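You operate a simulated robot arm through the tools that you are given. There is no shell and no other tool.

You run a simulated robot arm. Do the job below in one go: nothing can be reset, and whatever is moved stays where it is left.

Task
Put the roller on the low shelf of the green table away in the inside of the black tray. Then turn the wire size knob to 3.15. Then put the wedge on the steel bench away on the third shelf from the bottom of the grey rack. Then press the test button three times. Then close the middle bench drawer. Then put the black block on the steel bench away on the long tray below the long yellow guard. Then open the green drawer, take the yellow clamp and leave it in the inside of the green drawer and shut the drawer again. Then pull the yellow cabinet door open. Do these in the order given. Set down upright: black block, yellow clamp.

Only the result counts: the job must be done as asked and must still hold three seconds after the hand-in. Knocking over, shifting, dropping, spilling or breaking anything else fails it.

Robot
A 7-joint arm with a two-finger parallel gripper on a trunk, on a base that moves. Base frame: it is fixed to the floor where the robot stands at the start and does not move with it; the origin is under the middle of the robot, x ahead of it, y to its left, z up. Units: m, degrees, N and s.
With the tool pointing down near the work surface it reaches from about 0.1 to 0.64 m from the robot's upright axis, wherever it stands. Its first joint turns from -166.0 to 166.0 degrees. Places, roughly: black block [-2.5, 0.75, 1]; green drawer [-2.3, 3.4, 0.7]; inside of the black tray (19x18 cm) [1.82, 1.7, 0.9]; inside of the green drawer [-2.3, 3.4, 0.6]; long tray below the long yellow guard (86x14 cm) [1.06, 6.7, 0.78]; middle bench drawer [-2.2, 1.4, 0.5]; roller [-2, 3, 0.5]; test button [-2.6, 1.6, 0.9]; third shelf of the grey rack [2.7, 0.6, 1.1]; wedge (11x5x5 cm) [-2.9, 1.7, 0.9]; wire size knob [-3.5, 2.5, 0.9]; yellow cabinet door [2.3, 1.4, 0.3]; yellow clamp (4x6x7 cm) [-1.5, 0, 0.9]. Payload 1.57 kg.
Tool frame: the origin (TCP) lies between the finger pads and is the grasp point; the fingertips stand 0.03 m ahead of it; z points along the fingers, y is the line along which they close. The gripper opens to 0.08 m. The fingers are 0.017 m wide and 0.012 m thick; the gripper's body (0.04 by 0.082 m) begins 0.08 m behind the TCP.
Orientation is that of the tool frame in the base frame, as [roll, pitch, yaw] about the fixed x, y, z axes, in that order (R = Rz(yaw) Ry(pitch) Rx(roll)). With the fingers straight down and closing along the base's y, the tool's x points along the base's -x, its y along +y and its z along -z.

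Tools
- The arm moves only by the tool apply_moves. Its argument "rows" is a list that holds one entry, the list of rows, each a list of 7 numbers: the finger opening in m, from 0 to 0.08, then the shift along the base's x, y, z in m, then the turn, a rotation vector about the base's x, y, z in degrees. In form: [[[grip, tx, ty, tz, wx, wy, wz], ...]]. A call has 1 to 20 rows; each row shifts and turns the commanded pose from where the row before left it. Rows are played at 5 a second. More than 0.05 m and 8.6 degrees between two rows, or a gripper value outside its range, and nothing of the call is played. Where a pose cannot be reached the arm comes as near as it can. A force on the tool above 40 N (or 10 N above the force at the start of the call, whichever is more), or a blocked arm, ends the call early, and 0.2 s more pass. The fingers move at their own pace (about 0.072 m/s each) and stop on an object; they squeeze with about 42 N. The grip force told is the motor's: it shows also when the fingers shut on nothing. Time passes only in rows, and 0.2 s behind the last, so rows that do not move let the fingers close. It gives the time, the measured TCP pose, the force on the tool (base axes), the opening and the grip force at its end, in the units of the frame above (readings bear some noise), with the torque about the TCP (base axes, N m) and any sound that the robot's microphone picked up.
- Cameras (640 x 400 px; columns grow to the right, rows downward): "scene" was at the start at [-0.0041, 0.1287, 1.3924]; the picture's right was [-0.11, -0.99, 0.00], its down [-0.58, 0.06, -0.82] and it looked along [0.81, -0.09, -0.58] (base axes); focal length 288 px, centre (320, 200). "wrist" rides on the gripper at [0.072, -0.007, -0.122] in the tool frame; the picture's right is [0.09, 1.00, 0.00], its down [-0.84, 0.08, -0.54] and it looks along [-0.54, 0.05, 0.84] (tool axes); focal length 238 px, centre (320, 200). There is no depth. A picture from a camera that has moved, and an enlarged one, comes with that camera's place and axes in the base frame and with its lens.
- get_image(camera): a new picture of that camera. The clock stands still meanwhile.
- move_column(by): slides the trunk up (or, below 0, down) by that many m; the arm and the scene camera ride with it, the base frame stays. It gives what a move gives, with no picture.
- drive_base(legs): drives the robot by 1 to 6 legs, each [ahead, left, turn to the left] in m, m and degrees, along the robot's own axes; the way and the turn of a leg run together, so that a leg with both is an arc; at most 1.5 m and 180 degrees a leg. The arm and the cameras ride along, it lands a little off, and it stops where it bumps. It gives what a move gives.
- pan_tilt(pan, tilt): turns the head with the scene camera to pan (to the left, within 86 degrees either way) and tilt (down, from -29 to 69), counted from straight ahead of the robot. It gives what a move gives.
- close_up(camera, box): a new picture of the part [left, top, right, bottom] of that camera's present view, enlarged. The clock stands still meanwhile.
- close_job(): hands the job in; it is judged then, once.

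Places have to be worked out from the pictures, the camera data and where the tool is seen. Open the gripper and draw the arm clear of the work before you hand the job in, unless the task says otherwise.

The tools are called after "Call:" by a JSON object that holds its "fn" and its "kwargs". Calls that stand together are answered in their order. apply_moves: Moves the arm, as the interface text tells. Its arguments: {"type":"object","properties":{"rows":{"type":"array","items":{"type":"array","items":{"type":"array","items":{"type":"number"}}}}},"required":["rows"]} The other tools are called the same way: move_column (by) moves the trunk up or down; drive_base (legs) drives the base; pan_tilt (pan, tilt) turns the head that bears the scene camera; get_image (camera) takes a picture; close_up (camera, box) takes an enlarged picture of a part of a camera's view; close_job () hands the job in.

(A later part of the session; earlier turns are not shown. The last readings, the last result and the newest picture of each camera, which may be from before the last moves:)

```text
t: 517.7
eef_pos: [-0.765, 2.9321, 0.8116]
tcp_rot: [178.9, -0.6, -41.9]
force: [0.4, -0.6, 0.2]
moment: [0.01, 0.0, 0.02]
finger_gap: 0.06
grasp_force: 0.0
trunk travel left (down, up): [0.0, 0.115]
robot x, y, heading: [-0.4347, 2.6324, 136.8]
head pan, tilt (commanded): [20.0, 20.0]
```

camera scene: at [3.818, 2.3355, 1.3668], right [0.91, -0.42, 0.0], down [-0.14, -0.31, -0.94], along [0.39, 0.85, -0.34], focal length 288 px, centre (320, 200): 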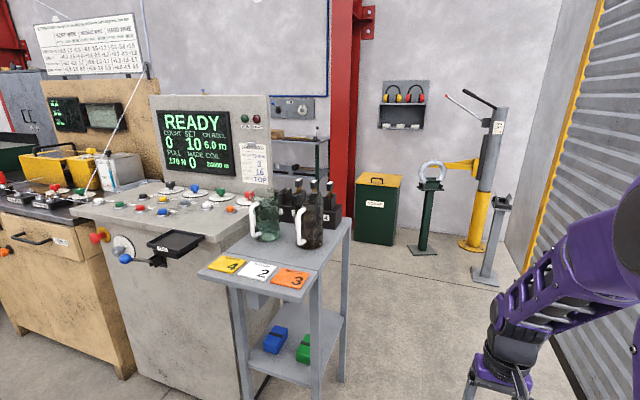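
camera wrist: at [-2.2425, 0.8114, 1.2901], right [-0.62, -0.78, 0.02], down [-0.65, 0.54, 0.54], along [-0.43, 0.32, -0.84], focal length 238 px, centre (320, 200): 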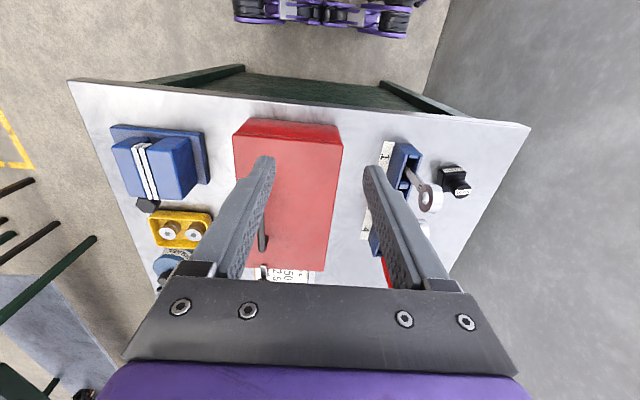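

Now left 0.16 m to the corridor line and ahead along the green table.

Call:
{"fn": "drive_base", "kwargs": {"legs": [[0, 0.16, 0], [1.2, 0, 0], [1.15, 0, 0]]}}

Call:
{"fn": "pan_tilt", "kwargs": {"pan": -60, "tilt": 12}}

Call:
{"fn": "get_image", "kwargs": {"camera": "scene"}}

Call:
{"fn": "pan_tilt", "kwargs": {"pan": -15, "tilt": 12}}

Call:
{"fn": "get_image", "kwargs": {"camera": "scene"}}

```text
t: 531.1
eef_pos: [-2.5795, 4.4385, 0.8116]
tcp_rot: [178.8, -0.6, -42.1]
force: [-0.1, 0.9, -1.2]
moment: [0.0, 0.02, 0.02]
finger_gap: 0.06
grasp_force: 0.1
trunk travel left (down, up): [0.0, 0.115]
robot x, y, heading: [-2.2513, 4.1339, 136.4]
head pan, tilt (commanded): [20.0, 20.0]
```

```text
t: 532.6
eef_pos: [-2.5799, 4.4372, 0.8118]
tcp_rot: [178.7, -0.5, -42.0]
force: [0.3, -0.5, 0.0]
moment: [0.0, 0.0, -0.03]
finger_gap: 0.06
grasp_force: 0.0
trunk travel left (down, up): [0.0, 0.115]
robot x, y, heading: [-2.2525, 4.1334, 136.6]
head pan, tilt (commanded): [-60.0, 12.0]
```

```text
taken
camera scene: at [-2.262, 4.0591, 1.3798], right [0.97, -0.23, 0.0], down [-0.05, -0.2, -0.98], along [0.23, 0.95, -0.21], focal length 288 px, centre (320, 200)
```

scene: 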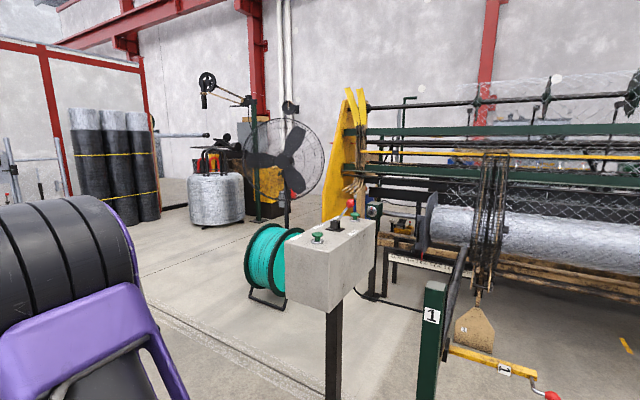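

```text
t: 533.8
eef_pos: [-2.5796, 4.4369, 0.8108]
tcp_rot: [178.8, -0.5, -42.1]
force: [0.2, -1.0, 0.1]
moment: [-0.02, 0.04, -0.01]
finger_gap: 0.0601
grasp_force: 0.0
trunk travel left (down, up): [0.0, 0.115]
robot x, y, heading: [-2.2518, 4.1318, 136.4]
head pan, tilt (commanded): [-15.0, 12.0]
```

```text
taken
camera scene: at [-2.3323, 4.0479, 1.3798], right [0.85, 0.52, 0.0], down [0.11, -0.18, -0.98], along [-0.51, 0.83, -0.21], focal length 288 px, centre (320, 200)
```

scene: 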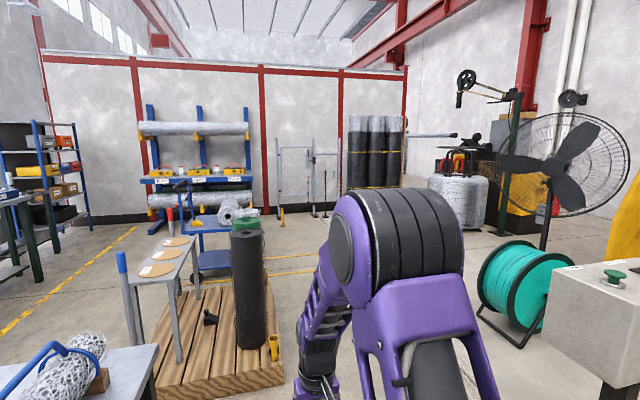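

There is an open way around the machine's left end (past the pallet, control box and teal reel). I look more closely at that passage with the head tilted down.

Call:
{"fn": "pan_tilt", "kwargs": {"pan": -20, "tilt": 35}}

Call:
{"fn": "get_image", "kwargs": {"camera": "scene"}}

Call:
{"fn": "pan_tilt", "kwargs": {"pan": -60, "tilt": 35}}

Call:
{"fn": "get_image", "kwargs": {"camera": "scene"}}

```text
t: 534.6
eef_pos: [-2.5794, 4.4391, 0.8114]
tcp_rot: [178.8, -0.5, -42.1]
force: [-0.1, 0.5, -0.4]
moment: [0.02, 0.02, 0.04]
finger_gap: 0.0601
grasp_force: 0.0
trunk travel left (down, up): [0.0, 0.115]
robot x, y, heading: [-2.2537, 4.1354, 136.5]
head pan, tilt (commanded): [-20.0, 35.0]
```

```text
taken
camera scene: at [-2.323, 4.0472, 1.343], right [0.89, 0.45, 0.0], down [0.26, -0.51, -0.82], along [-0.37, 0.73, -0.57], focal length 288 px, centre (320, 200)
```

scene: 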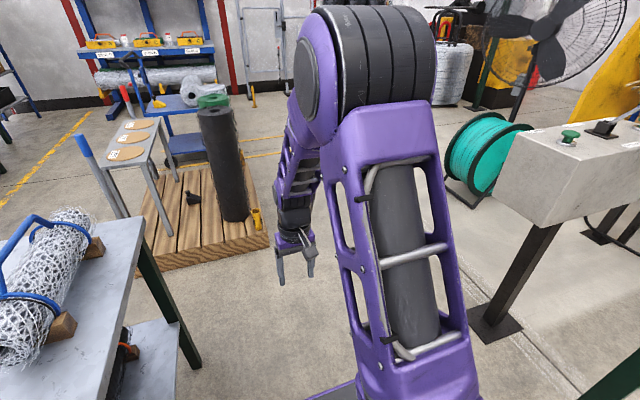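

```text
t: 535.7
eef_pos: [-2.5787, 4.4389, 0.8114]
tcp_rot: [178.8, -0.4, -42.1]
force: [0.1, -0.4, -0.8]
moment: [-0.01, -0.04, 0.0]
finger_gap: 0.06
grasp_force: 0.0
trunk travel left (down, up): [0.0, 0.115]
robot x, y, heading: [-2.2491, 4.1331, 136.5]
head pan, tilt (commanded): [-60.0, 35.0]
```

```text
taken
camera scene: at [-2.2632, 4.0541, 1.343], right [0.97, -0.23, 0.0], down [-0.13, -0.56, -0.82], along [0.19, 0.8, -0.57], focal length 288 px, centre (320, 200)
```

scene: 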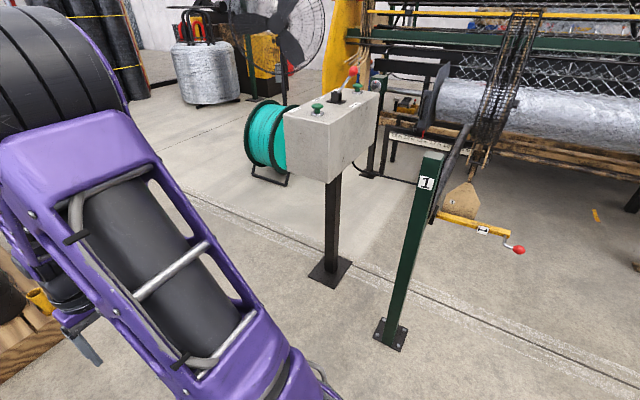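

Geometry is clear: post "1" at n≈1.2, control box front n≈1.2 (u 1.4–1.75), pallet edge n≈0.48 from u≈2.5, teal reel beyond n≈2.1. I drive along the line n≈0.82 between them, in steps.

Call:
{"fn": "drive_base", "kwargs": {"legs": [[0.47, 0, 0.8], [0, -0.38, 0]]}}

Call:
{"fn": "drive_base", "kwargs": {"legs": [[0.9, 0, 0]]}}

```text
t: 542.3
eef_pos: [-2.6919, 5.0324, 0.8108]
tcp_rot: [178.8, -0.6, -40.3]
force: [0.3, 0.2, -0.3]
moment: [0.01, 0.01, 0.0]
finger_gap: 0.0602
grasp_force: 0.1
trunk travel left (down, up): [0.0, 0.115]
robot x, y, heading: [-2.35, 4.7398, 138.5]
head pan, tilt (commanded): [-60.0, 35.0]
```

```text
t: 547.0
eef_pos: [-3.359, 5.6248, 0.8102]
tcp_rot: [178.8, -0.5, -40.2]
force: [0.2, 0.4, 0.0]
moment: [-0.01, -0.02, -0.01]
finger_gap: 0.0602
grasp_force: 0.0
trunk travel left (down, up): [0.0, 0.115]
robot x, y, heading: [-3.021, 5.3281, 138.7]
head pan, tilt (commanded): [-60.0, 35.0]
```

On track (n=0.78, u=2.46). I continue ahead to u≈3.4 and look right behind the machine.

Call:
{"fn": "drive_base", "kwargs": {"legs": [[0.95, -0.05, 0]]}}

Call:
{"fn": "pan_tilt", "kwargs": {"pan": -85, "tilt": 15}}

Call:
{"fn": "get_image", "kwargs": {"camera": "scene"}}

Call:
{"fn": "pan_tilt", "kwargs": {"pan": -50, "tilt": 20}}

Call:
{"fn": "get_image", "kwargs": {"camera": "scene"}}

```text
t: 552.1
eef_pos: [-4.066, 6.2856, 0.8116]
tcp_rot: [178.8, -0.5, -38.7]
force: [0.3, 0.3, -0.3]
moment: [0.02, -0.04, 0.01]
finger_gap: 0.0601
grasp_force: 0.0
trunk travel left (down, up): [0.0, 0.115]
robot x, y, heading: [-3.7151, 5.9984, 139.8]
head pan, tilt (commanded): [-60.0, 35.0]
```

```text
t: 553.0
eef_pos: [-4.066, 6.2852, 0.8105]
tcp_rot: [178.8, -0.6, -38.7]
force: [-0.7, -0.2, -0.3]
moment: [0.01, 0.0, 0.0]
finger_gap: 0.0601
grasp_force: 0.2
trunk travel left (down, up): [0.0, 0.115]
robot x, y, heading: [-3.7232, 6.0006, 139.8]
head pan, tilt (commanded): [-85.0, 15.0]
```

```text
taken
camera scene: at [-3.6893, 5.9102, 1.3749], right [0.82, -0.57, 0.0], down [-0.15, -0.21, -0.97], along [0.55, 0.79, -0.26], focal length 288 px, centre (320, 200)
```

scene: 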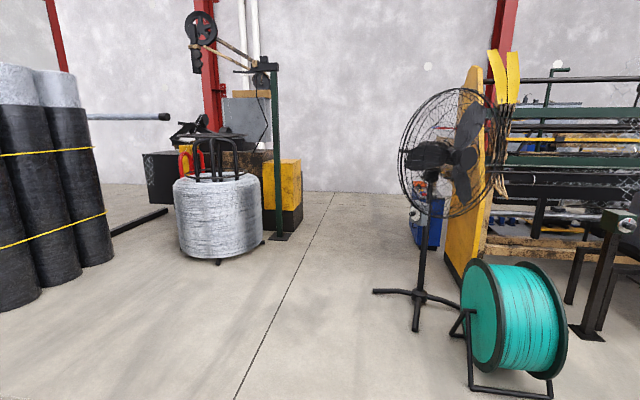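

```text
t: 554.0
eef_pos: [-4.0658, 6.2853, 0.8118]
tcp_rot: [178.8, -0.5, -38.7]
force: [-0.3, -0.3, -0.6]
moment: [0.02, 0.01, -0.02]
finger_gap: 0.06
grasp_force: 0.0
trunk travel left (down, up): [0.0, 0.115]
robot x, y, heading: [-3.7189, 6.0025, 140.0]
head pan, tilt (commanded): [-50.0, 20.0]
```

```text
taken
camera scene: at [-3.7427, 5.9268, 1.3668], right [1.0, 0.0, 0.0], down [0.0, -0.34, -0.94], along [0.0, 0.94, -0.34], focal length 288 px, centre (320, 200)
```

scene: 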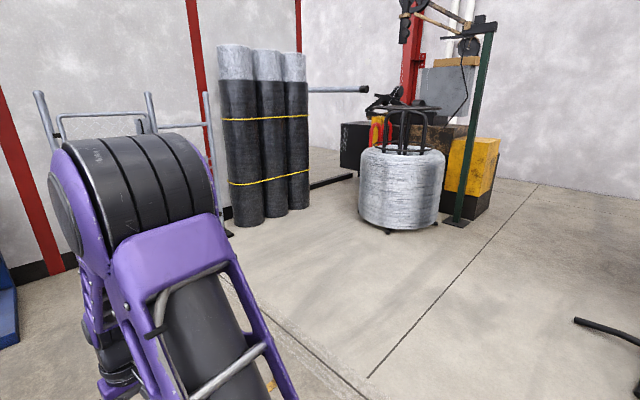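

Wide open way here: between the fan (u≈2.9) and the coil stand (u≈4.3+). I slide right, turn to face along n and drive toward the far side.

Call:
{"fn": "drive_base", "kwargs": {"legs": [[0.2, -0.6, 0], [0, 0, -92], [1.2, 0, 0], [1.2, 0, 0]]}}

Call:
{"fn": "pan_tilt", "kwargs": {"pan": -60, "tilt": 20}}

Call:
{"fn": "get_image", "kwargs": {"camera": "scene"}}

Call:
{"fn": "pan_tilt", "kwargs": {"pan": -15, "tilt": 20}}

Call:
{"fn": "get_image", "kwargs": {"camera": "scene"}}

```text
t: 557.5
eef_pos: [-3.9552, 6.5694, 0.8114]
tcp_rot: [178.9, -0.5, -38.0]
force: [-0.3, 0.2, -0.1]
moment: [0.01, 0.01, -0.02]
finger_gap: 0.06
grasp_force: 0.0
trunk travel left (down, up): [0.0, 0.115]
robot x, y, heading: [-3.6036, 6.2893, 140.6]
head pan, tilt (commanded): [-50.0, 20.0]
stopped in leg 1: the robot was blocked; the commanded pose is now the measured one
```

```text
t: 558.2
eef_pos: [-3.9546, 6.5675, 0.8119]
tcp_rot: [178.9, -0.6, -38.0]
force: [0.3, 0.0, 0.0]
moment: [0.03, -0.01, 0.0]
finger_gap: 0.0602
grasp_force: 0.1
trunk travel left (down, up): [0.0, 0.115]
robot x, y, heading: [-3.6049, 6.2837, 140.5]
head pan, tilt (commanded): [-60.0, 20.0]
```

```text
taken
camera scene: at [-3.6115, 6.2135, 1.3668], right [0.99, -0.16, 0.0], down [-0.05, -0.34, -0.94], along [0.15, 0.93, -0.34], focal length 288 px, centre (320, 200)
```

scene: 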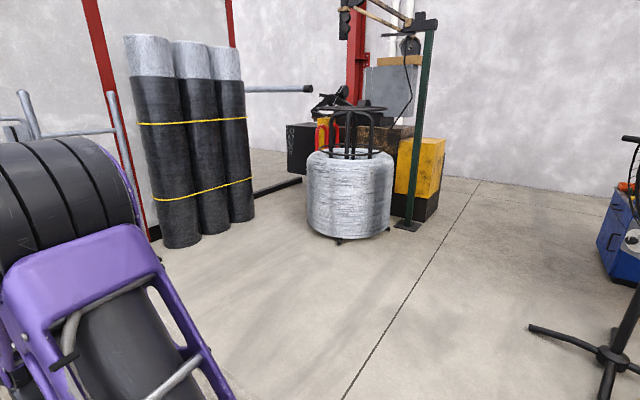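

```text
t: 559.4
eef_pos: [-3.9539, 6.5687, 0.8112]
tcp_rot: [179.0, -0.5, -38.0]
force: [-0.3, 0.5, 0.5]
moment: [-0.01, 0.02, -0.03]
finger_gap: 0.0601
grasp_force: 0.0
trunk travel left (down, up): [0.0, 0.115]
robot x, y, heading: [-3.6085, 6.2878, 140.7]
head pan, tilt (commanded): [-15.0, 20.0]
```

```text
taken
camera scene: at [-3.6808, 6.1972, 1.3668], right [0.81, 0.58, 0.0], down [0.2, -0.28, -0.94], along [-0.55, 0.76, -0.34], focal length 288 px, centre (320, 200)
```

scene: 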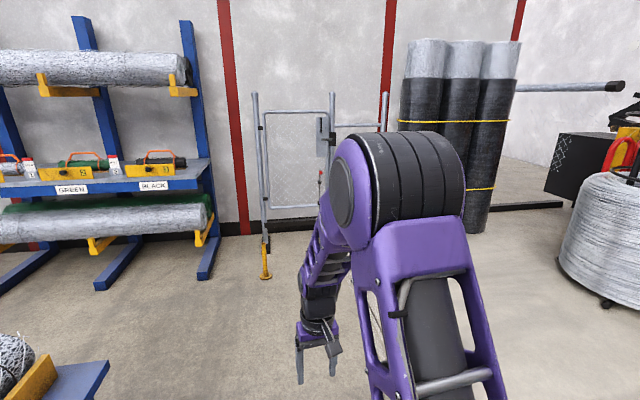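

The base was blocked after 0.29 m. I look down to the right to see what it touches.

Call:
{"fn": "pan_tilt", "kwargs": {"pan": -86, "tilt": 55}}

Call:
{"fn": "get_image", "kwargs": {"camera": "scene"}}

Call:
{"fn": "pan_tilt", "kwargs": {"pan": -45, "tilt": 62}}

Call:
{"fn": "get_image", "kwargs": {"camera": "scene"}}

```text
t: 560.8
eef_pos: [-3.9538, 6.5692, 0.812]
tcp_rot: [178.9, -0.5, -38.0]
force: [0.1, 0.3, -0.4]
moment: [0.01, 0.01, 0.01]
finger_gap: 0.0601
grasp_force: 0.1
trunk travel left (down, up): [0.0, 0.115]
robot x, y, heading: [-3.6061, 6.2918, 140.7]
head pan, tilt (commanded): [-85.9, 55.0]
```

```text
taken
camera scene: at [-3.5849, 6.1805, 1.3147], right [0.82, -0.58, 0.0], down [-0.47, -0.67, -0.57], along [0.33, 0.47, -0.82], focal length 288 px, centre (320, 200)
```

scene: 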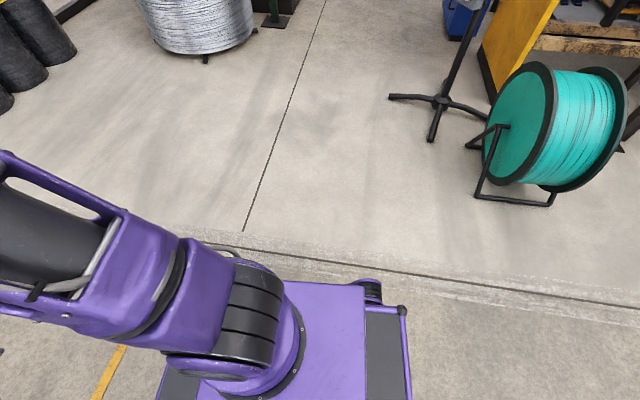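

```text
t: 561.9
eef_pos: [-3.9554, 6.5694, 0.8098]
tcp_rot: [178.9, -0.5, -38.1]
force: [0.5, 0.2, -0.3]
moment: [0.05, 0.01, 0.01]
finger_gap: 0.0601
grasp_force: 0.0
trunk travel left (down, up): [0.0, 0.115]
robot x, y, heading: [-3.6072, 6.2872, 140.9]
head pan, tilt (commanded): [-45.0, 62.0]
```

```text
taken
camera scene: at [-3.6329, 6.1856, 1.3064], right [1.0, 0.1, 0.0], down [0.09, -0.88, -0.47], along [-0.05, 0.47, -0.88], focal length 288 px, centre (320, 200)
```

scene: 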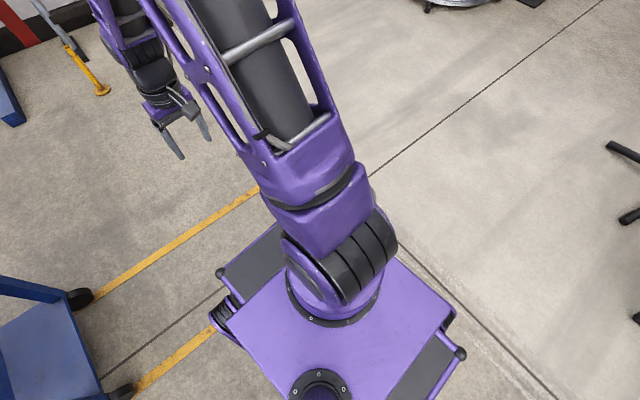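

Nothing obvious touches the base. I try again with a short pure sideways move.

Call:
{"fn": "drive_base", "kwargs": {"legs": [[0, -0.2, 0]]}}

```text
t: 562.6
eef_pos: [-3.9542, 6.5696, 0.8106]
tcp_rot: [178.9, -0.6, -37.9]
force: [-0.4, 0.0, 0.5]
moment: [-0.01, -0.01, -0.04]
finger_gap: 0.0598
grasp_force: 0.0
trunk travel left (down, up): [0.0, 0.115]
robot x, y, heading: [-3.608, 6.2897, 140.9]
head pan, tilt (commanded): [-45.0, 62.0]
stopped in leg 1: the robot was blocked; the commanded pose is now the measured one
```

Still blocked to the right. I look straight down at the robot's right flank.

Call:
{"fn": "pan_tilt", "kwargs": {"pan": -86, "tilt": 69}}

Call:
{"fn": "get_image", "kwargs": {"camera": "scene"}}

Call:
{"fn": "pan_tilt", "kwargs": {"pan": -86, "tilt": -10}}

Call:
{"fn": "get_image", "kwargs": {"camera": "scene"}}

```text
t: 563.7
eef_pos: [-3.9549, 6.569, 0.8111]
tcp_rot: [178.8, -0.5, -38.1]
force: [0.4, 0.7, -0.1]
moment: [0.03, -0.02, -0.04]
finger_gap: 0.0597
grasp_force: 0.1
trunk travel left (down, up): [0.0, 0.115]
robot x, y, heading: [-3.6066, 6.2889, 140.7]
head pan, tilt (commanded): [-85.9, 68.8]
```

```text
taken
camera scene: at [-3.5938, 6.1673, 1.2993], right [0.82, -0.58, 0.0], down [-0.54, -0.76, -0.36], along [0.21, 0.3, -0.93], focal length 288 px, centre (320, 200)
```

scene: 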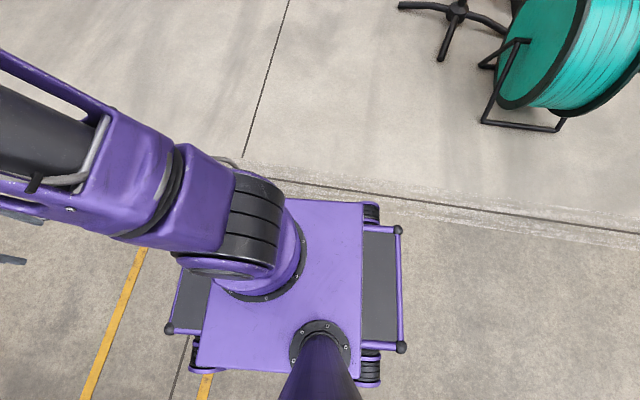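

```text
t: 565.2
eef_pos: [-3.9555, 6.5697, 0.8113]
tcp_rot: [178.9, -0.6, -38.0]
force: [1.0, 0.4, 0.1]
moment: [-0.05, -0.02, 0.03]
finger_gap: 0.0602
grasp_force: 0.0
trunk travel left (down, up): [0.0, 0.115]
robot x, y, heading: [-3.6049, 6.2926, 140.9]
head pan, tilt (commanded): [-85.9, -10.0]
```

```text
taken
camera scene: at [-3.5774, 6.1905, 1.4143], right [0.82, -0.58, 0.0], down [0.1, 0.14, -0.98], along [0.57, 0.81, 0.17], focal length 288 px, centre (320, 200)
```

scene: 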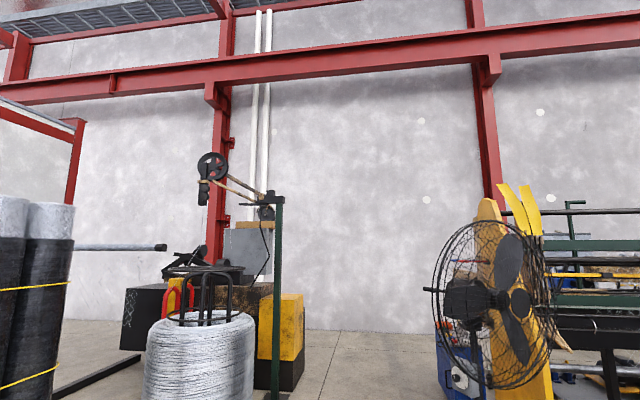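

Nothing visible is in contact. I test whether forward motion is free.

Call:
{"fn": "drive_base", "kwargs": {"legs": [[0.15, 0, 0]]}}

Call:
{"fn": "drive_base", "kwargs": {"legs": [[0, -0.15, 0]]}}

```text
t: 566.5
eef_pos: [-4.0685, 6.6588, 0.8107]
tcp_rot: [178.9, -0.5, -37.7]
force: [0.4, -0.2, -0.6]
moment: [-0.04, -0.01, 0.03]
finger_gap: 0.0599
grasp_force: 0.1
trunk travel left (down, up): [0.0, 0.115]
robot x, y, heading: [-3.7194, 6.3792, 141.4]
head pan, tilt (commanded): [-85.9, -10.0]
```

```text
t: 567.3
eef_pos: [-4.0686, 6.6598, 0.8096]
tcp_rot: [178.9, -0.4, -37.6]
force: [-0.8, -0.2, 0.1]
moment: [0.0, 0.01, -0.01]
finger_gap: 0.0601
grasp_force: 0.1
trunk travel left (down, up): [0.0, 0.115]
robot x, y, heading: [-3.7172, 6.3801, 140.8]
head pan, tilt (commanded): [-85.9, -10.0]
stopped in leg 1: the robot was blocked; the commanded pose is now the measured one
```

Blocked along a line parallel to the floor seam. I zoom on that seam to see whether it is a raised edge.

Call:
{"fn": "pan_tilt", "kwargs": {"pan": -86, "tilt": 55}}

Call:
{"fn": "close_up", "kwargs": {"camera": "scene", "box": [180, 180, 640, 330]}}

```text
t: 568.7
eef_pos: [-4.0694, 6.6599, 0.8114]
tcp_rot: [178.9, -0.5, -37.6]
force: [-0.6, 0.2, 0.3]
moment: [0.01, -0.01, -0.01]
finger_gap: 0.0602
grasp_force: 0.1
trunk travel left (down, up): [0.0, 0.115]
robot x, y, heading: [-3.7143, 6.3826, 141.2]
head pan, tilt (commanded): [-85.9, 55.0]
```

```text
1.39 times, centred on (410, 255) of scene
camera zoom: at [-3.6959, 6.2729, 1.3148], right [0.82, -0.57, 0.0], down [-0.47, -0.67, -0.57], along [0.33, 0.47, -0.82], focal length 400 px, centre (195, 124)
```

zoom: 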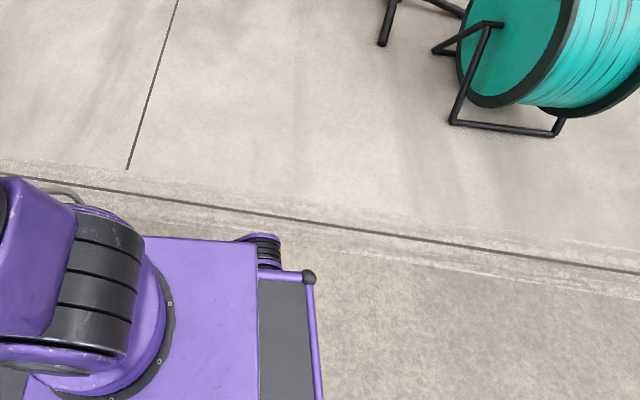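

I can't tell whether that seam is a kerb. I move ahead a bit, turn to face it squarely and try to cross it head-on.

Call:
{"fn": "drive_base", "kwargs": {"legs": [[0.25, 0.15, 0], [0, 0, -94]]}}

Call:
{"fn": "drive_base", "kwargs": {"legs": [[0.4, 0, 0]]}}

```text
t: 573.5
eef_pos: [-3.9062, 6.8657, 0.8122]
tcp_rot: [178.9, -0.4, -102.7]
force: [-0.6, 0.0, 0.1]
moment: [0.01, -0.03, -0.02]
finger_gap: 0.0601
grasp_force: 0.1
trunk travel left (down, up): [0.0, 0.115]
robot x, y, heading: [-4.0108, 6.4314, 75.8]
head pan, tilt (commanded): [-85.9, 55.0]
stopped in leg 2: the robot was blocked; the commanded pose is now the measured one
```

```text
t: 575.2
eef_pos: [-3.8595, 7.0551, 0.8106]
tcp_rot: [178.8, -0.6, -102.4]
force: [-0.5, 0.2, -0.5]
moment: [-0.01, -0.02, -0.02]
finger_gap: 0.0599
grasp_force: 0.1
trunk travel left (down, up): [0.0, 0.115]
robot x, y, heading: [-3.9625, 6.6219, 76.1]
head pan, tilt (commanded): [-85.9, 55.0]
stopped in leg 1: the robot was blocked; the commanded pose is now the measured one
```

Blocked again when turning and advancing. I look around at the front right of the base from here.

Call:
{"fn": "pan_tilt", "kwargs": {"pan": -40, "tilt": 50}}

Call:
{"fn": "get_image", "kwargs": {"camera": "scene"}}

Call:
{"fn": "get_image", "kwargs": {"camera": "wrist"}}

```text
t: 576.4
eef_pos: [-3.8586, 7.0552, 0.8102]
tcp_rot: [178.9, -0.5, -102.5]
force: [-0.6, -0.5, -0.4]
moment: [0.02, 0.02, 0.03]
finger_gap: 0.06
grasp_force: 0.1
trunk travel left (down, up): [0.0, 0.115]
robot x, y, heading: [-3.9645, 6.6175, 76.1]
head pan, tilt (commanded): [-40.0, 50.0]
```

```text
taken
camera scene: at [-4.0595, 6.6099, 1.3212], right [0.59, -0.81, 0.0], down [-0.62, -0.45, -0.64], along [0.52, 0.38, -0.77], focal length 288 px, centre (320, 200)
```

scene: 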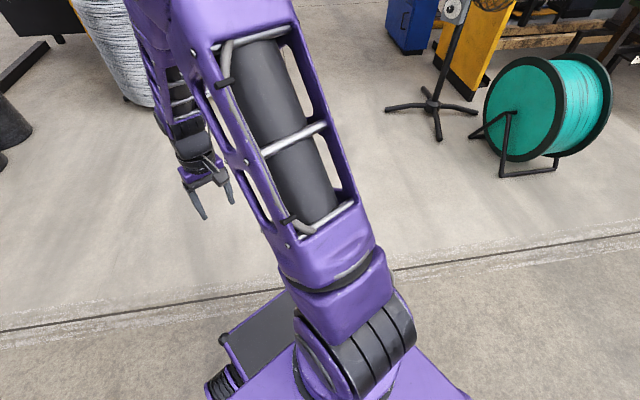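

```text
taken
camera wrist: at [-3.8664, 6.9855, 0.9327], right [-0.99, 0.13, 0.02], down [0.12, 0.84, 0.53], along [0.05, 0.53, -0.84], focal length 238 px, centre (320, 200)
```

wrist: 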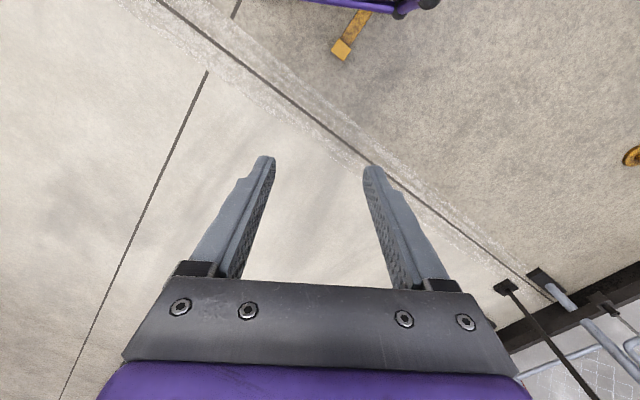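

The culprit: two low yellow forks of the blue cart end in small boxes at about (-3.65, 6.66) and (-3.96, 6.99), right where I was touching. I back off, turn back to heading 137° and will pass between box and teal reel instead.

Call:
{"fn": "drive_base", "kwargs": {"legs": [[-0.2, 0, 0], [0, 0, 61.3]]}}

Call:
{"fn": "pan_tilt", "kwargs": {"pan": -50, "tilt": 60}}

Call:
{"fn": "get_image", "kwargs": {"camera": "scene"}}

Call:
{"fn": "pan_tilt", "kwargs": {"pan": 30, "tilt": 50}}

Call:
{"fn": "get_image", "kwargs": {"camera": "scene"}}

```text
t: 580.7
eef_pos: [-4.334, 6.7371, 0.8101]
tcp_rot: [178.9, -0.6, -42.4]
force: [0.7, -0.1, -0.4]
moment: [0.0, 0.04, 0.0]
finger_gap: 0.06
grasp_force: 0.1
trunk travel left (down, up): [0.0, 0.115]
robot x, y, heading: [-4.013, 6.4276, 136.2]
head pan, tilt (commanded): [-40.0, 50.0]
```

```text
t: 581.4
eef_pos: [-4.3362, 6.7363, 0.8102]
tcp_rot: [178.8, -0.7, -42.4]
force: [0.9, 0.6, -0.2]
moment: [0.02, -0.01, 0.02]
finger_gap: 0.06
grasp_force: 0.0
trunk travel left (down, up): [0.0, 0.115]
robot x, y, heading: [-4.0108, 6.4289, 136.3]
head pan, tilt (commanded): [-50.0, 60.0]
```

```text
taken
camera scene: at [-4.0381, 6.3312, 1.3087], right [1.0, -0.06, 0.0], down [-0.06, -0.86, -0.5], along [0.03, 0.5, -0.87], focal length 288 px, centre (320, 200)
```

scene: 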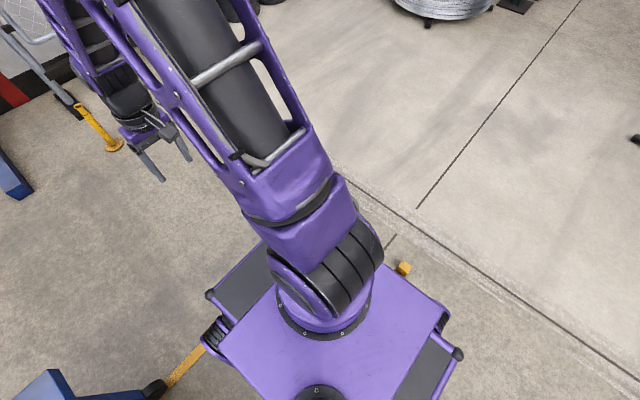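

```text
t: 582.9
eef_pos: [-4.3355, 6.7369, 0.8097]
tcp_rot: [178.9, -0.6, -42.4]
force: [-0.3, 0.9, 0.6]
moment: [0.01, 0.01, -0.02]
finger_gap: 0.06
grasp_force: 0.1
trunk travel left (down, up): [0.0, 0.115]
robot x, y, heading: [-4.0089, 6.4276, 136.3]
head pan, tilt (commanded): [30.0, 50.0]
```

```text
taken
camera scene: at [-4.1172, 6.2829, 1.3212], right [0.24, 0.97, 0.0], down [0.74, -0.18, -0.64], along [-0.62, 0.15, -0.77], focal length 288 px, centre (320, 200)
```

scene: 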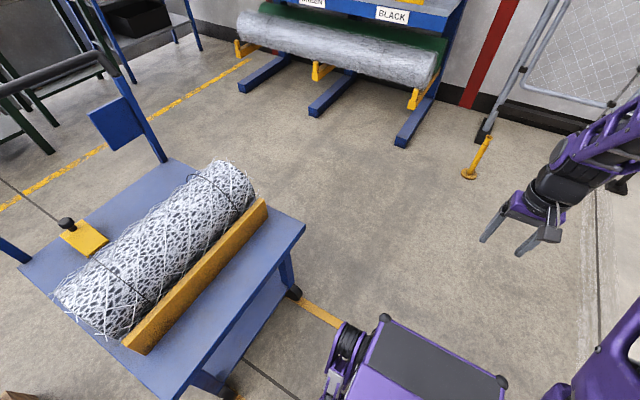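

Box 2 is visible right beside the base at (-3.635, 6.70). I back up to u≈3.32 and then slide right between it and the teal reel.

Call:
{"fn": "drive_base", "kwargs": {"legs": [[-0.6, 0, 1.0]]}}

Call:
{"fn": "drive_base", "kwargs": {"legs": [[0, -0.8, 0]]}}

```text
t: 586.4
eef_pos: [-3.8922, 6.3102, 0.8098]
tcp_rot: [178.9, -0.6, -41.6]
force: [0.2, -0.2, 0.0]
moment: [-0.02, -0.01, -0.01]
finger_gap: 0.0603
grasp_force: 0.0
trunk travel left (down, up): [0.0, 0.115]
robot x, y, heading: [-3.5646, 6.0121, 137.1]
head pan, tilt (commanded): [30.0, 50.0]
```

```text
t: 594.4
eef_pos: [-3.3619, 6.8927, 0.8102]
tcp_rot: [179.0, -0.6, -40.8]
force: [0.5, -1.1, -0.8]
moment: [0.0, -0.02, 0.02]
finger_gap: 0.0598
grasp_force: 0.0
trunk travel left (down, up): [0.0, 0.115]
robot x, y, heading: [-3.0244, 6.595, 137.8]
head pan, tilt (commanded): [30.0, 50.0]
```

Through. Now ahead 0.4 m (clear of the fan's legs) and right along n, then I look behind the machine.

Call:
{"fn": "drive_base", "kwargs": {"legs": [[0.4, 0, 0], [0, -1.2, 0]]}}

Call:
{"fn": "pan_tilt", "kwargs": {"pan": -86, "tilt": 20}}

Call:
{"fn": "get_image", "kwargs": {"camera": "scene"}}

```text
t: 608.3
eef_pos: [-2.8746, 8.0601, 0.81]
tcp_rot: [178.9, -0.5, -39.5]
force: [-0.2, -0.1, 0.9]
moment: [-0.03, 0.03, 0.0]
finger_gap: 0.0599
grasp_force: 0.1
trunk travel left (down, up): [0.0, 0.115]
robot x, y, heading: [-2.5327, 7.7709, 139.2]
head pan, tilt (commanded): [30.0, 50.0]
```

```text
t: 610.3
eef_pos: [-2.8742, 8.0597, 0.8085]
tcp_rot: [179.0, -0.6, -39.5]
force: [-0.6, 0.2, 0.3]
moment: [0.03, 0.0, 0.0]
finger_gap: 0.0597
grasp_force: 0.0
trunk travel left (down, up): [0.0, 0.115]
robot x, y, heading: [-2.5327, 7.7721, 139.2]
head pan, tilt (commanded): [-85.9, 20.0]
```

```text
taken
camera scene: at [-2.5019, 7.6789, 1.3668], right [0.8, -0.6, 0.0], down [-0.2, -0.27, -0.94], along [0.56, 0.75, -0.34], focal length 288 px, centre (320, 200)
```

scene: 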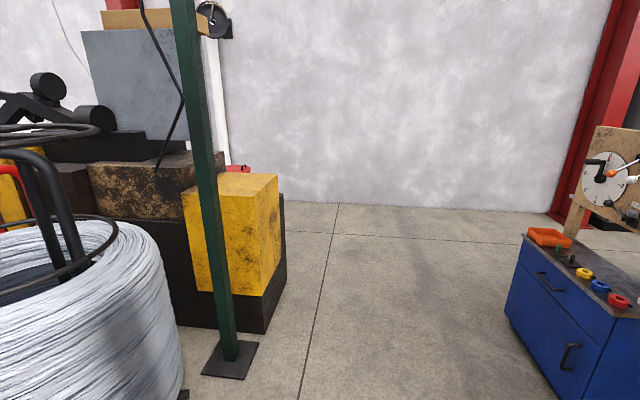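

I pass the coil with care (arm in front): right 0.5, back 0.3, then right 1.0 more, and look along the machine's back.

Call:
{"fn": "drive_base", "kwargs": {"legs": [[0, -0.5, 0], [-0.3, 0, -1.9], [0, -1.0, 0]]}}

Call:
{"fn": "pan_tilt", "kwargs": {"pan": -86, "tilt": 20}}

Call:
{"fn": "get_image", "kwargs": {"camera": "scene"}}

```text
t: 627.1
eef_pos: [-1.6198, 9.0065, 0.8092]
tcp_rot: [178.9, -0.7, -41.0]
force: [0.3, -0.2, 0.2]
moment: [-0.04, -0.01, 0.03]
finger_gap: 0.0599
grasp_force: 0.1
trunk travel left (down, up): [0.0, 0.115]
robot x, y, heading: [-1.2889, 8.711, 137.6]
head pan, tilt (commanded): [-85.9, 20.0]
```

```text
t: 627.7
eef_pos: [-1.619, 9.0074, 0.8106]
tcp_rot: [179.0, -0.6, -41.2]
force: [-0.7, 0.7, -0.4]
moment: [-0.01, 0.0, -0.01]
finger_gap: 0.0601
grasp_force: 0.1
trunk travel left (down, up): [0.0, 0.115]
robot x, y, heading: [-1.2848, 8.7055, 137.9]
head pan, tilt (commanded): [-85.9, 20.0]
```

```text
taken
camera scene: at [-1.2585, 8.6163, 1.3668], right [0.79, -0.62, 0.0], down [-0.21, -0.27, -0.94], along [0.58, 0.74, -0.34], focal length 288 px, centre (320, 200)
```

scene: 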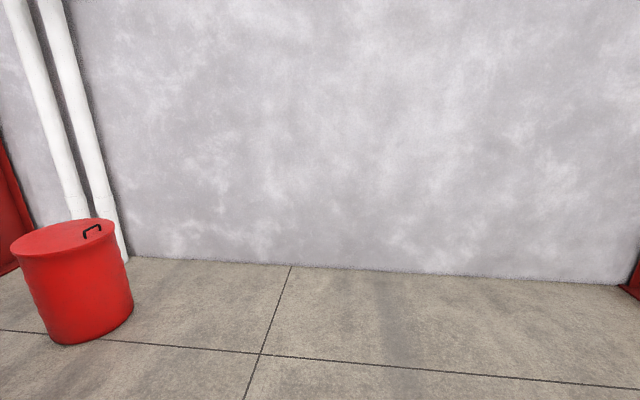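

Behind the machine line now, the wall is ~2 m off. I turn around to heading -43° so that the machine's back will be on my right, and look along it.

Call:
{"fn": "drive_base", "kwargs": {"legs": [[0.0, -0.3, 0], [0, 0, 179]]}}

Call:
{"fn": "pan_tilt", "kwargs": {"pan": -15, "tilt": 15}}

Call:
{"fn": "get_image", "kwargs": {"camera": "scene"}}

Call:
{"fn": "pan_tilt", "kwargs": {"pan": -50, "tilt": 15}}

Call:
{"fn": "get_image", "kwargs": {"camera": "scene"}}

```text
t: 638.9
eef_pos: [-0.7317, 8.6573, 0.8101]
tcp_rot: [178.9, -0.8, 142.8]
force: [-0.4, -0.2, 0.5]
moment: [0.0, 0.02, 0.01]
finger_gap: 0.0601
grasp_force: 0.0
trunk travel left (down, up): [0.0, 0.115]
robot x, y, heading: [-1.0818, 8.9342, -38.3]
head pan, tilt (commanded): [-85.9, 20.0]
```

```text
t: 640.3
eef_pos: [-0.7329, 8.6565, 0.8091]
tcp_rot: [179.0, -0.6, 142.8]
force: [-0.7, 0.3, 0.8]
moment: [-0.02, -0.01, -0.03]
finger_gap: 0.0599
grasp_force: 0.1
trunk travel left (down, up): [0.0, 0.115]
robot x, y, heading: [-1.086, 8.9311, -38.4]
head pan, tilt (commanded): [-15.0, 15.0]
```

```text
taken
camera scene: at [-1.0139, 9.0214, 1.3749], right [-0.8, -0.59, 0.0], down [-0.15, 0.21, -0.97], along [0.57, -0.78, -0.26], focal length 288 px, centre (320, 200)
```

scene: 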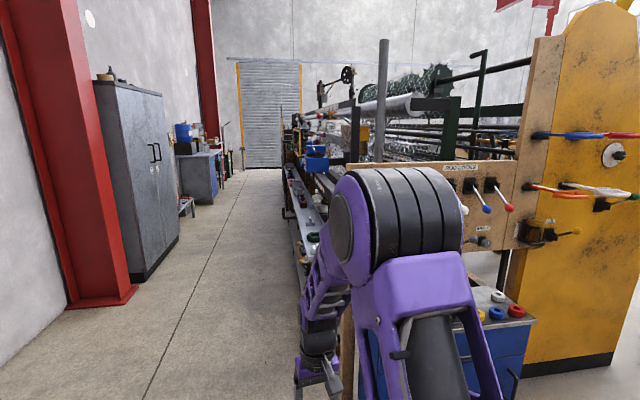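

```text
t: 641.3
eef_pos: [-0.7325, 8.6567, 0.8106]
tcp_rot: [178.9, -0.6, 142.9]
force: [0.1, -0.3, -0.6]
moment: [0.0, -0.01, 0.01]
finger_gap: 0.0598
grasp_force: 0.1
trunk travel left (down, up): [0.0, 0.115]
robot x, y, heading: [-1.0833, 8.9325, -38.7]
head pan, tilt (commanded): [-50.0, 15.0]
```

```text
taken
camera scene: at [-1.0669, 9.0031, 1.375], right [-1.0, -0.03, 0.0], down [-0.01, 0.26, -0.97], along [0.03, -0.97, -0.26], focal length 288 px, centre (320, 200)
```

scene: 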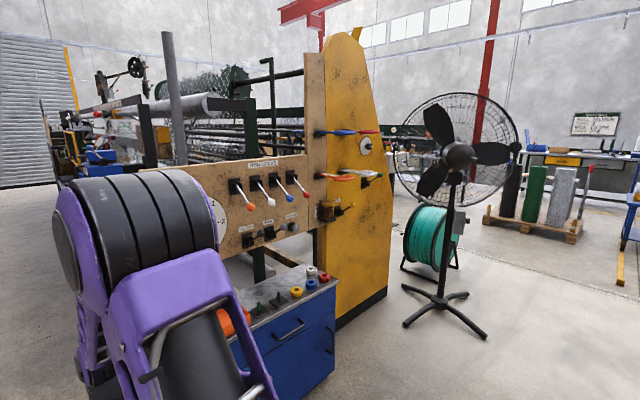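

A ~1.15 m wide aisle runs along the machine's back (bench on the right, n≈4.7; cabinets left, n≈5.85). I straighten, slide left and drive along it.

Call:
{"fn": "drive_base", "kwargs": {"legs": [[0, 0, -4.3], [0, 0.45, 0], [1.2, 0, 0]]}}

Call:
{"fn": "pan_tilt", "kwargs": {"pan": -40, "tilt": 20}}

Call:
{"fn": "get_image", "kwargs": {"camera": "scene"}}

Call:
{"fn": "pan_tilt", "kwargs": {"pan": -5, "tilt": 25}}

Call:
{"fn": "get_image", "kwargs": {"camera": "scene"}}

```text
t: 652.3
eef_pos: [0.4319, 8.122, 0.8105]
tcp_rot: [178.9, -0.6, 137.6]
force: [-0.6, 0.5, 1.1]
moment: [-0.01, -0.02, 0.01]
finger_gap: 0.06
grasp_force: 0.0
trunk travel left (down, up): [0.0, 0.115]
robot x, y, heading: [0.1066, 8.4274, -43.6]
head pan, tilt (commanded): [-50.0, 15.0]
```

```text
t: 653.1
eef_pos: [0.4317, 8.1209, 0.8106]
tcp_rot: [178.9, -0.5, 137.7]
force: [0.0, 0.0, 0.2]
moment: [-0.01, 0.01, 0.0]
finger_gap: 0.0598
grasp_force: 0.2
trunk travel left (down, up): [0.0, 0.115]
robot x, y, heading: [0.1029, 8.426, -43.7]
head pan, tilt (commanded): [-40.0, 20.0]
```

```text
taken
camera scene: at [0.1459, 8.4967, 1.3668], right [-0.99, -0.11, 0.0], down [-0.04, 0.34, -0.94], along [0.1, -0.93, -0.34], focal length 288 px, centre (320, 200)
```

scene: 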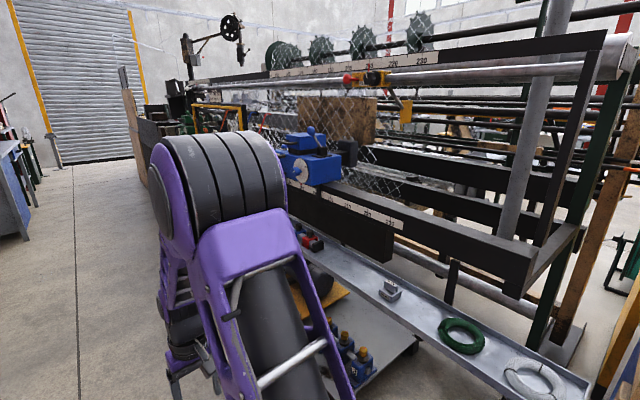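

```text
t: 654.1
eef_pos: [0.4316, 8.1204, 0.8099]
tcp_rot: [178.9, -0.6, 137.7]
force: [-0.3, 0.4, -1.0]
moment: [0.01, 0.0, 0.0]
finger_gap: 0.0602
grasp_force: 0.0
trunk travel left (down, up): [0.0, 0.115]
robot x, y, heading: [0.1018, 8.4258, -43.9]
head pan, tilt (commanded): [-5.0, 25.0]
```

```text
taken
camera scene: at [0.1965, 8.5201, 1.3587], right [-0.75, -0.66, 0.0], down [-0.28, 0.32, -0.91], along [0.6, -0.68, -0.42], focal length 288 px, centre (320, 200)
```

scene: 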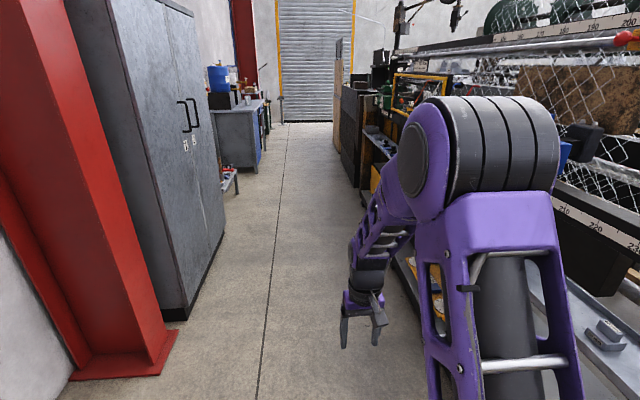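

The back of the machine has a long metal gutter and, further on, a yellow frame over a tray. I drive further along.

Call:
{"fn": "drive_base", "kwargs": {"legs": [[1.3, 0, 1.0]]}}

Call:
{"fn": "pan_tilt", "kwargs": {"pan": -50, "tilt": 30}}

Call:
{"fn": "get_image", "kwargs": {"camera": "scene"}}

Call:
{"fn": "pan_tilt", "kwargs": {"pan": -85, "tilt": 30}}

Call:
{"fn": "get_image", "kwargs": {"camera": "scene"}}

```text
t: 660.4
eef_pos: [1.338, 7.2578, 0.8103]
tcp_rot: [178.9, -0.6, 137.7]
force: [0.0, 0.4, -0.1]
moment: [-0.03, -0.02, 0.01]
finger_gap: 0.0601
grasp_force: 0.0
trunk travel left (down, up): [0.0, 0.115]
robot x, y, heading: [1.0121, 7.5654, -43.5]
head pan, tilt (commanded): [-5.0, 25.0]
```

```text
t: 661.5
eef_pos: [1.339, 7.2588, 0.8099]
tcp_rot: [178.9, -0.6, 137.7]
force: [-0.3, -0.2, 0.7]
moment: [-0.01, 0.01, 0.0]
finger_gap: 0.06
grasp_force: 0.0
trunk travel left (down, up): [0.0, 0.115]
robot x, y, heading: [1.0141, 7.5644, -43.8]
head pan, tilt (commanded): [-50.0, 30.0]
```

```text
taken
camera scene: at [1.0355, 7.6364, 1.3508], right [-1.0, 0.06, 0.0], down [0.03, 0.5, -0.87], along [-0.05, -0.86, -0.5], focal length 288 px, centre (320, 200)
```

scene: 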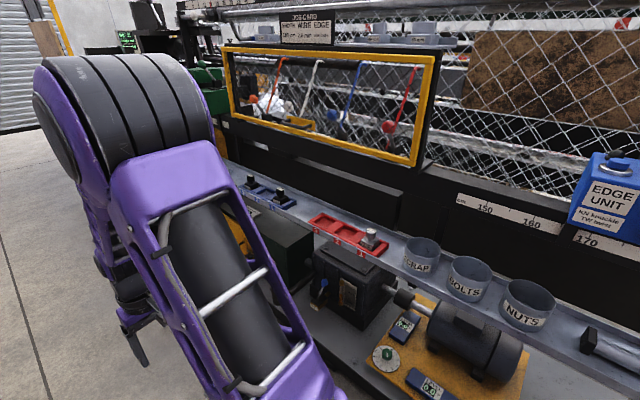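

```text
t: 662.5
eef_pos: [1.3374, 7.2586, 0.8096]
tcp_rot: [178.9, -0.6, 137.7]
force: [-0.2, -0.3, -0.5]
moment: [-0.01, 0.03, 0.04]
finger_gap: 0.0599
grasp_force: 0.2
trunk travel left (down, up): [0.0, 0.115]
robot x, y, heading: [1.0099, 7.561, -43.7]
head pan, tilt (commanded): [-85.0, 30.0]
```

```text
taken
camera scene: at [0.9848, 7.656, 1.3508], right [-0.78, 0.62, 0.0], down [0.31, 0.39, -0.87], along [-0.54, -0.68, -0.5], focal length 288 px, centre (320, 200)
```

scene: 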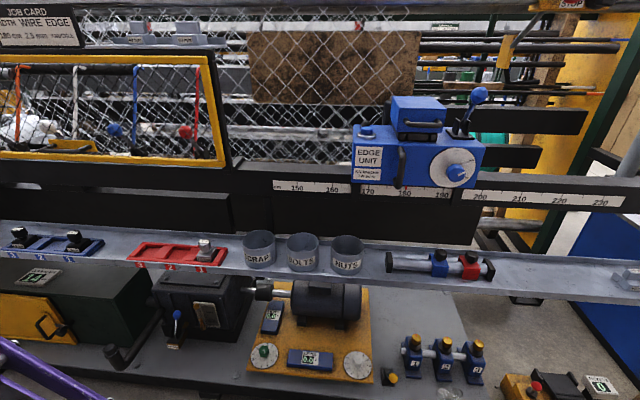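

I see the target: a narrow metal tray (z≈0.78) under the yellow-framed guard, with a blue stamp holder and a red one on it, open from above and front. I zoom in to find free space.

Call:
{"fn": "close_up", "kwargs": {"camera": "scene", "box": [0, 130, 260, 290]}}

Call:
{"fn": "pan_tilt", "kwargs": {"pan": -60, "tilt": 35}}

Call:
{"fn": "close_up", "kwargs": {"camera": "scene", "box": [200, 120, 480, 295]}}

```text
2.46 times, centred on (130, 210) of scene
camera zoom: at [0.9848, 7.656, 1.3508], right [-0.78, 0.62, 0.0], down [0.31, 0.39, -0.87], along [-0.54, -0.68, -0.5], focal length 708 px, centre (788, 175)
```

zoom: 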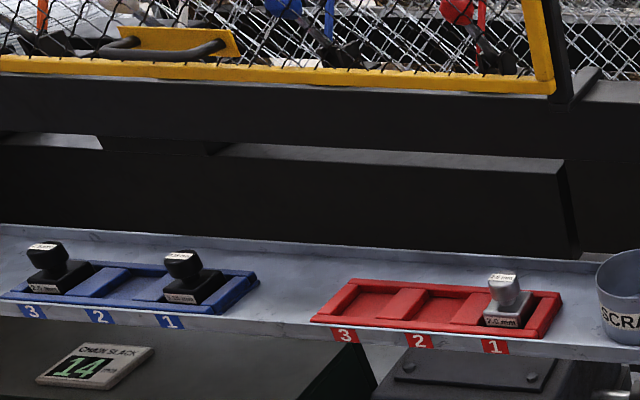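

```text
t: 663.4
eef_pos: [1.3386, 7.2595, 0.8098]
tcp_rot: [178.9, -0.6, 137.7]
force: [-0.1, 0.0, -0.9]
moment: [0.03, -0.01, 0.0]
finger_gap: 0.06
grasp_force: 0.0
trunk travel left (down, up): [0.0, 0.115]
robot x, y, heading: [1.0106, 7.5648, -43.6]
head pan, tilt (commanded): [-60.0, 35.0]
```

```text
2.29 times, centred on (340, 208) of scene
camera zoom: at [1.0204, 7.6411, 1.343], right [-0.97, 0.24, 0.0], down [0.14, 0.56, -0.82], along [-0.19, -0.8, -0.57], focal length 657 px, centre (274, 183)
```

zoom: 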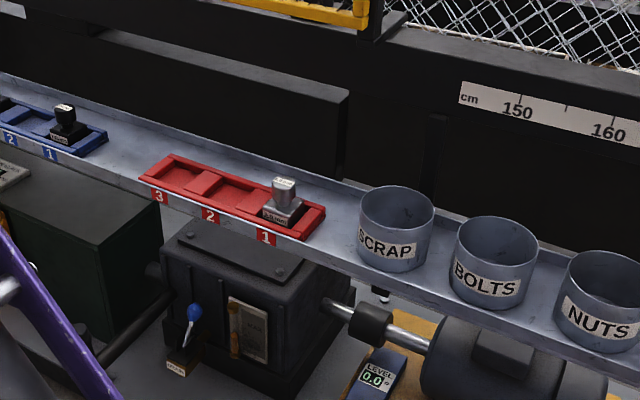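

The tray lies at n 4.47–4.65, z≈0.78, with a ~10 cm gap between blue and red racks at about (1.06, 6.74) – free for the block, open from above. A 30°-tilted grasp suits both pick and place. Now I return the way I came: back along the aisle and turn.

Call:
{"fn": "drive_base", "kwargs": {"legs": [[-1.25, 0, 0], [-1.2, 0, 0], [0, 0, 180]]}}

```text
t: 682.9
eef_pos: [-1.1237, 9.5445, 0.8092]
tcp_rot: [178.9, -0.6, -42.8]
force: [0.3, -0.5, -0.2]
moment: [0.02, -0.02, -0.02]
finger_gap: 0.0599
grasp_force: 0.1
trunk travel left (down, up): [0.0, 0.115]
robot x, y, heading: [-0.7961, 9.2398, 135.8]
head pan, tilt (commanded): [-60.0, 35.0]
```

Now strafe left past the blue cabinet, then ahead and past the coil/fan.

Call:
{"fn": "drive_base", "kwargs": {"legs": [[0, 0.9, 1.5], [0, 0.85, 0]]}}

Call:
{"fn": "drive_base", "kwargs": {"legs": [[0.22, 0, 0], [0, 0.85, 0]]}}

```text
t: 700.3
eef_pos: [-2.3396, 8.2358, 0.8098]
tcp_rot: [178.9, -0.6, -40.5]
force: [-0.5, 0.6, -0.1]
moment: [0.01, -0.02, 0.03]
finger_gap: 0.0602
grasp_force: 0.0
trunk travel left (down, up): [0.0, 0.115]
robot x, y, heading: [-2.0031, 7.9439, 138.4]
head pan, tilt (commanded): [-60.0, 35.0]
```

```text
t: 710.0
eef_pos: [-3.0621, 7.7448, 0.8096]
tcp_rot: [178.9, -0.6, -39.1]
force: [0.2, 0.0, 0.4]
moment: [0.0, 0.0, -0.01]
finger_gap: 0.0601
grasp_force: 0.0
trunk travel left (down, up): [0.0, 0.115]
robot x, y, heading: [-2.7167, 7.4583, 139.6]
head pan, tilt (commanded): [-60.0, 35.0]
```

Position n=2.55, u=3.68. I correct the heading, strafe to n≈1.7, back to u≈3.32 and strafe between box 2 and the reel.

Call:
{"fn": "drive_base", "kwargs": {"legs": [[0, 0, -2.3], [0, 0.84, 0], [-0.35, 0, 0]]}}

```text
t: 720.6
eef_pos: [-3.3663, 6.9271, 0.8098]
tcp_rot: [178.9, -0.6, -44.1]
force: [-0.6, 0.3, 0.2]
moment: [-0.02, 0.01, -0.03]
finger_gap: 0.06
grasp_force: 0.1
trunk travel left (down, up): [0.0, 0.115]
robot x, y, heading: [-3.051, 6.6103, 134.6]
head pan, tilt (commanded): [-60.0, 35.0]
```

n=1.70, u=3.35: I correct heading (+2.7°), back 3 cm more, and strafe left past the box.

Call:
{"fn": "drive_base", "kwargs": {"legs": [[0, 0, 2.7], [-0.03, 0, 0], [0, 0.82, 0]]}}

```text
t: 729.7
eef_pos: [-3.9145, 6.2995, 0.8084]
tcp_rot: [178.9, -0.7, -42.4]
force: [0.2, 0.2, 0.3]
moment: [0.01, -0.02, 0.01]
finger_gap: 0.0601
grasp_force: 0.1
trunk travel left (down, up): [0.0, 0.115]
robot x, y, heading: [-3.5858, 5.9931, 136.3]
head pan, tilt (commanded): [-60.0, 35.0]
```

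Now back down the corridor: first to u≈1.5 at n≈0.82, then shift left and on to its mouth.

Call:
{"fn": "drive_base", "kwargs": {"legs": [[-0.95, 0.02, 0], [-0.85, 0.02, 0]]}}

Call:
{"fn": "drive_base", "kwargs": {"legs": [[0, 0.4, 1.0]]}}

```text
t: 739.0
eef_pos: [-2.6179, 5.0052, 0.8099]
tcp_rot: [179.0, -0.6, -43.0]
force: [0.9, -0.1, 0.6]
moment: [0.0, -0.02, -0.03]
finger_gap: 0.06
grasp_force: 0.0
trunk travel left (down, up): [0.0, 0.115]
robot x, y, heading: [-2.2928, 4.6929, 135.9]
head pan, tilt (commanded): [-60.0, 35.0]
```

```text
t: 743.4
eef_pos: [-2.9004, 4.7099, 0.8102]
tcp_rot: [178.9, -0.6, -41.9]
force: [0.6, -0.2, -0.4]
moment: [0.03, -0.04, 0.0]
finger_gap: 0.0599
grasp_force: 0.0
trunk travel left (down, up): [0.0, 0.115]
robot x, y, heading: [-2.5673, 4.4074, 137.0]
head pan, tilt (commanded): [-60.0, 35.0]
```

On line (n=0.41, u=1.50). I back 3 m along the green table and then slide left in front of the stool toward the bench gap.

Call:
{"fn": "drive_base", "kwargs": {"legs": [[-1.5, 0.01, 0], [-1.5, 0.01, 0]]}}

Call:
{"fn": "drive_base", "kwargs": {"legs": [[0, 0.7, 0], [0, 0.62, 0], [0, 0, 90]]}}

```text
refused: leg 1 is longer than a leg can be; nothing moved
```

```text
t: 745.8
eef_pos: [-2.9641, 4.6373, 0.8113]
tcp_rot: [178.8, -0.4, -42.4]
force: [-0.7, 0.3, -1.5]
moment: [-0.02, 0.0, -0.03]
finger_gap: 0.06
grasp_force: 0.2
trunk travel left (down, up): [0.0, 0.115]
robot x, y, heading: [-2.6389, 4.33, 136.7]
head pan, tilt (commanded): [-60.0, 35.0]
stopped in leg 1: the robot was blocked; the commanded pose is now the measured one
```

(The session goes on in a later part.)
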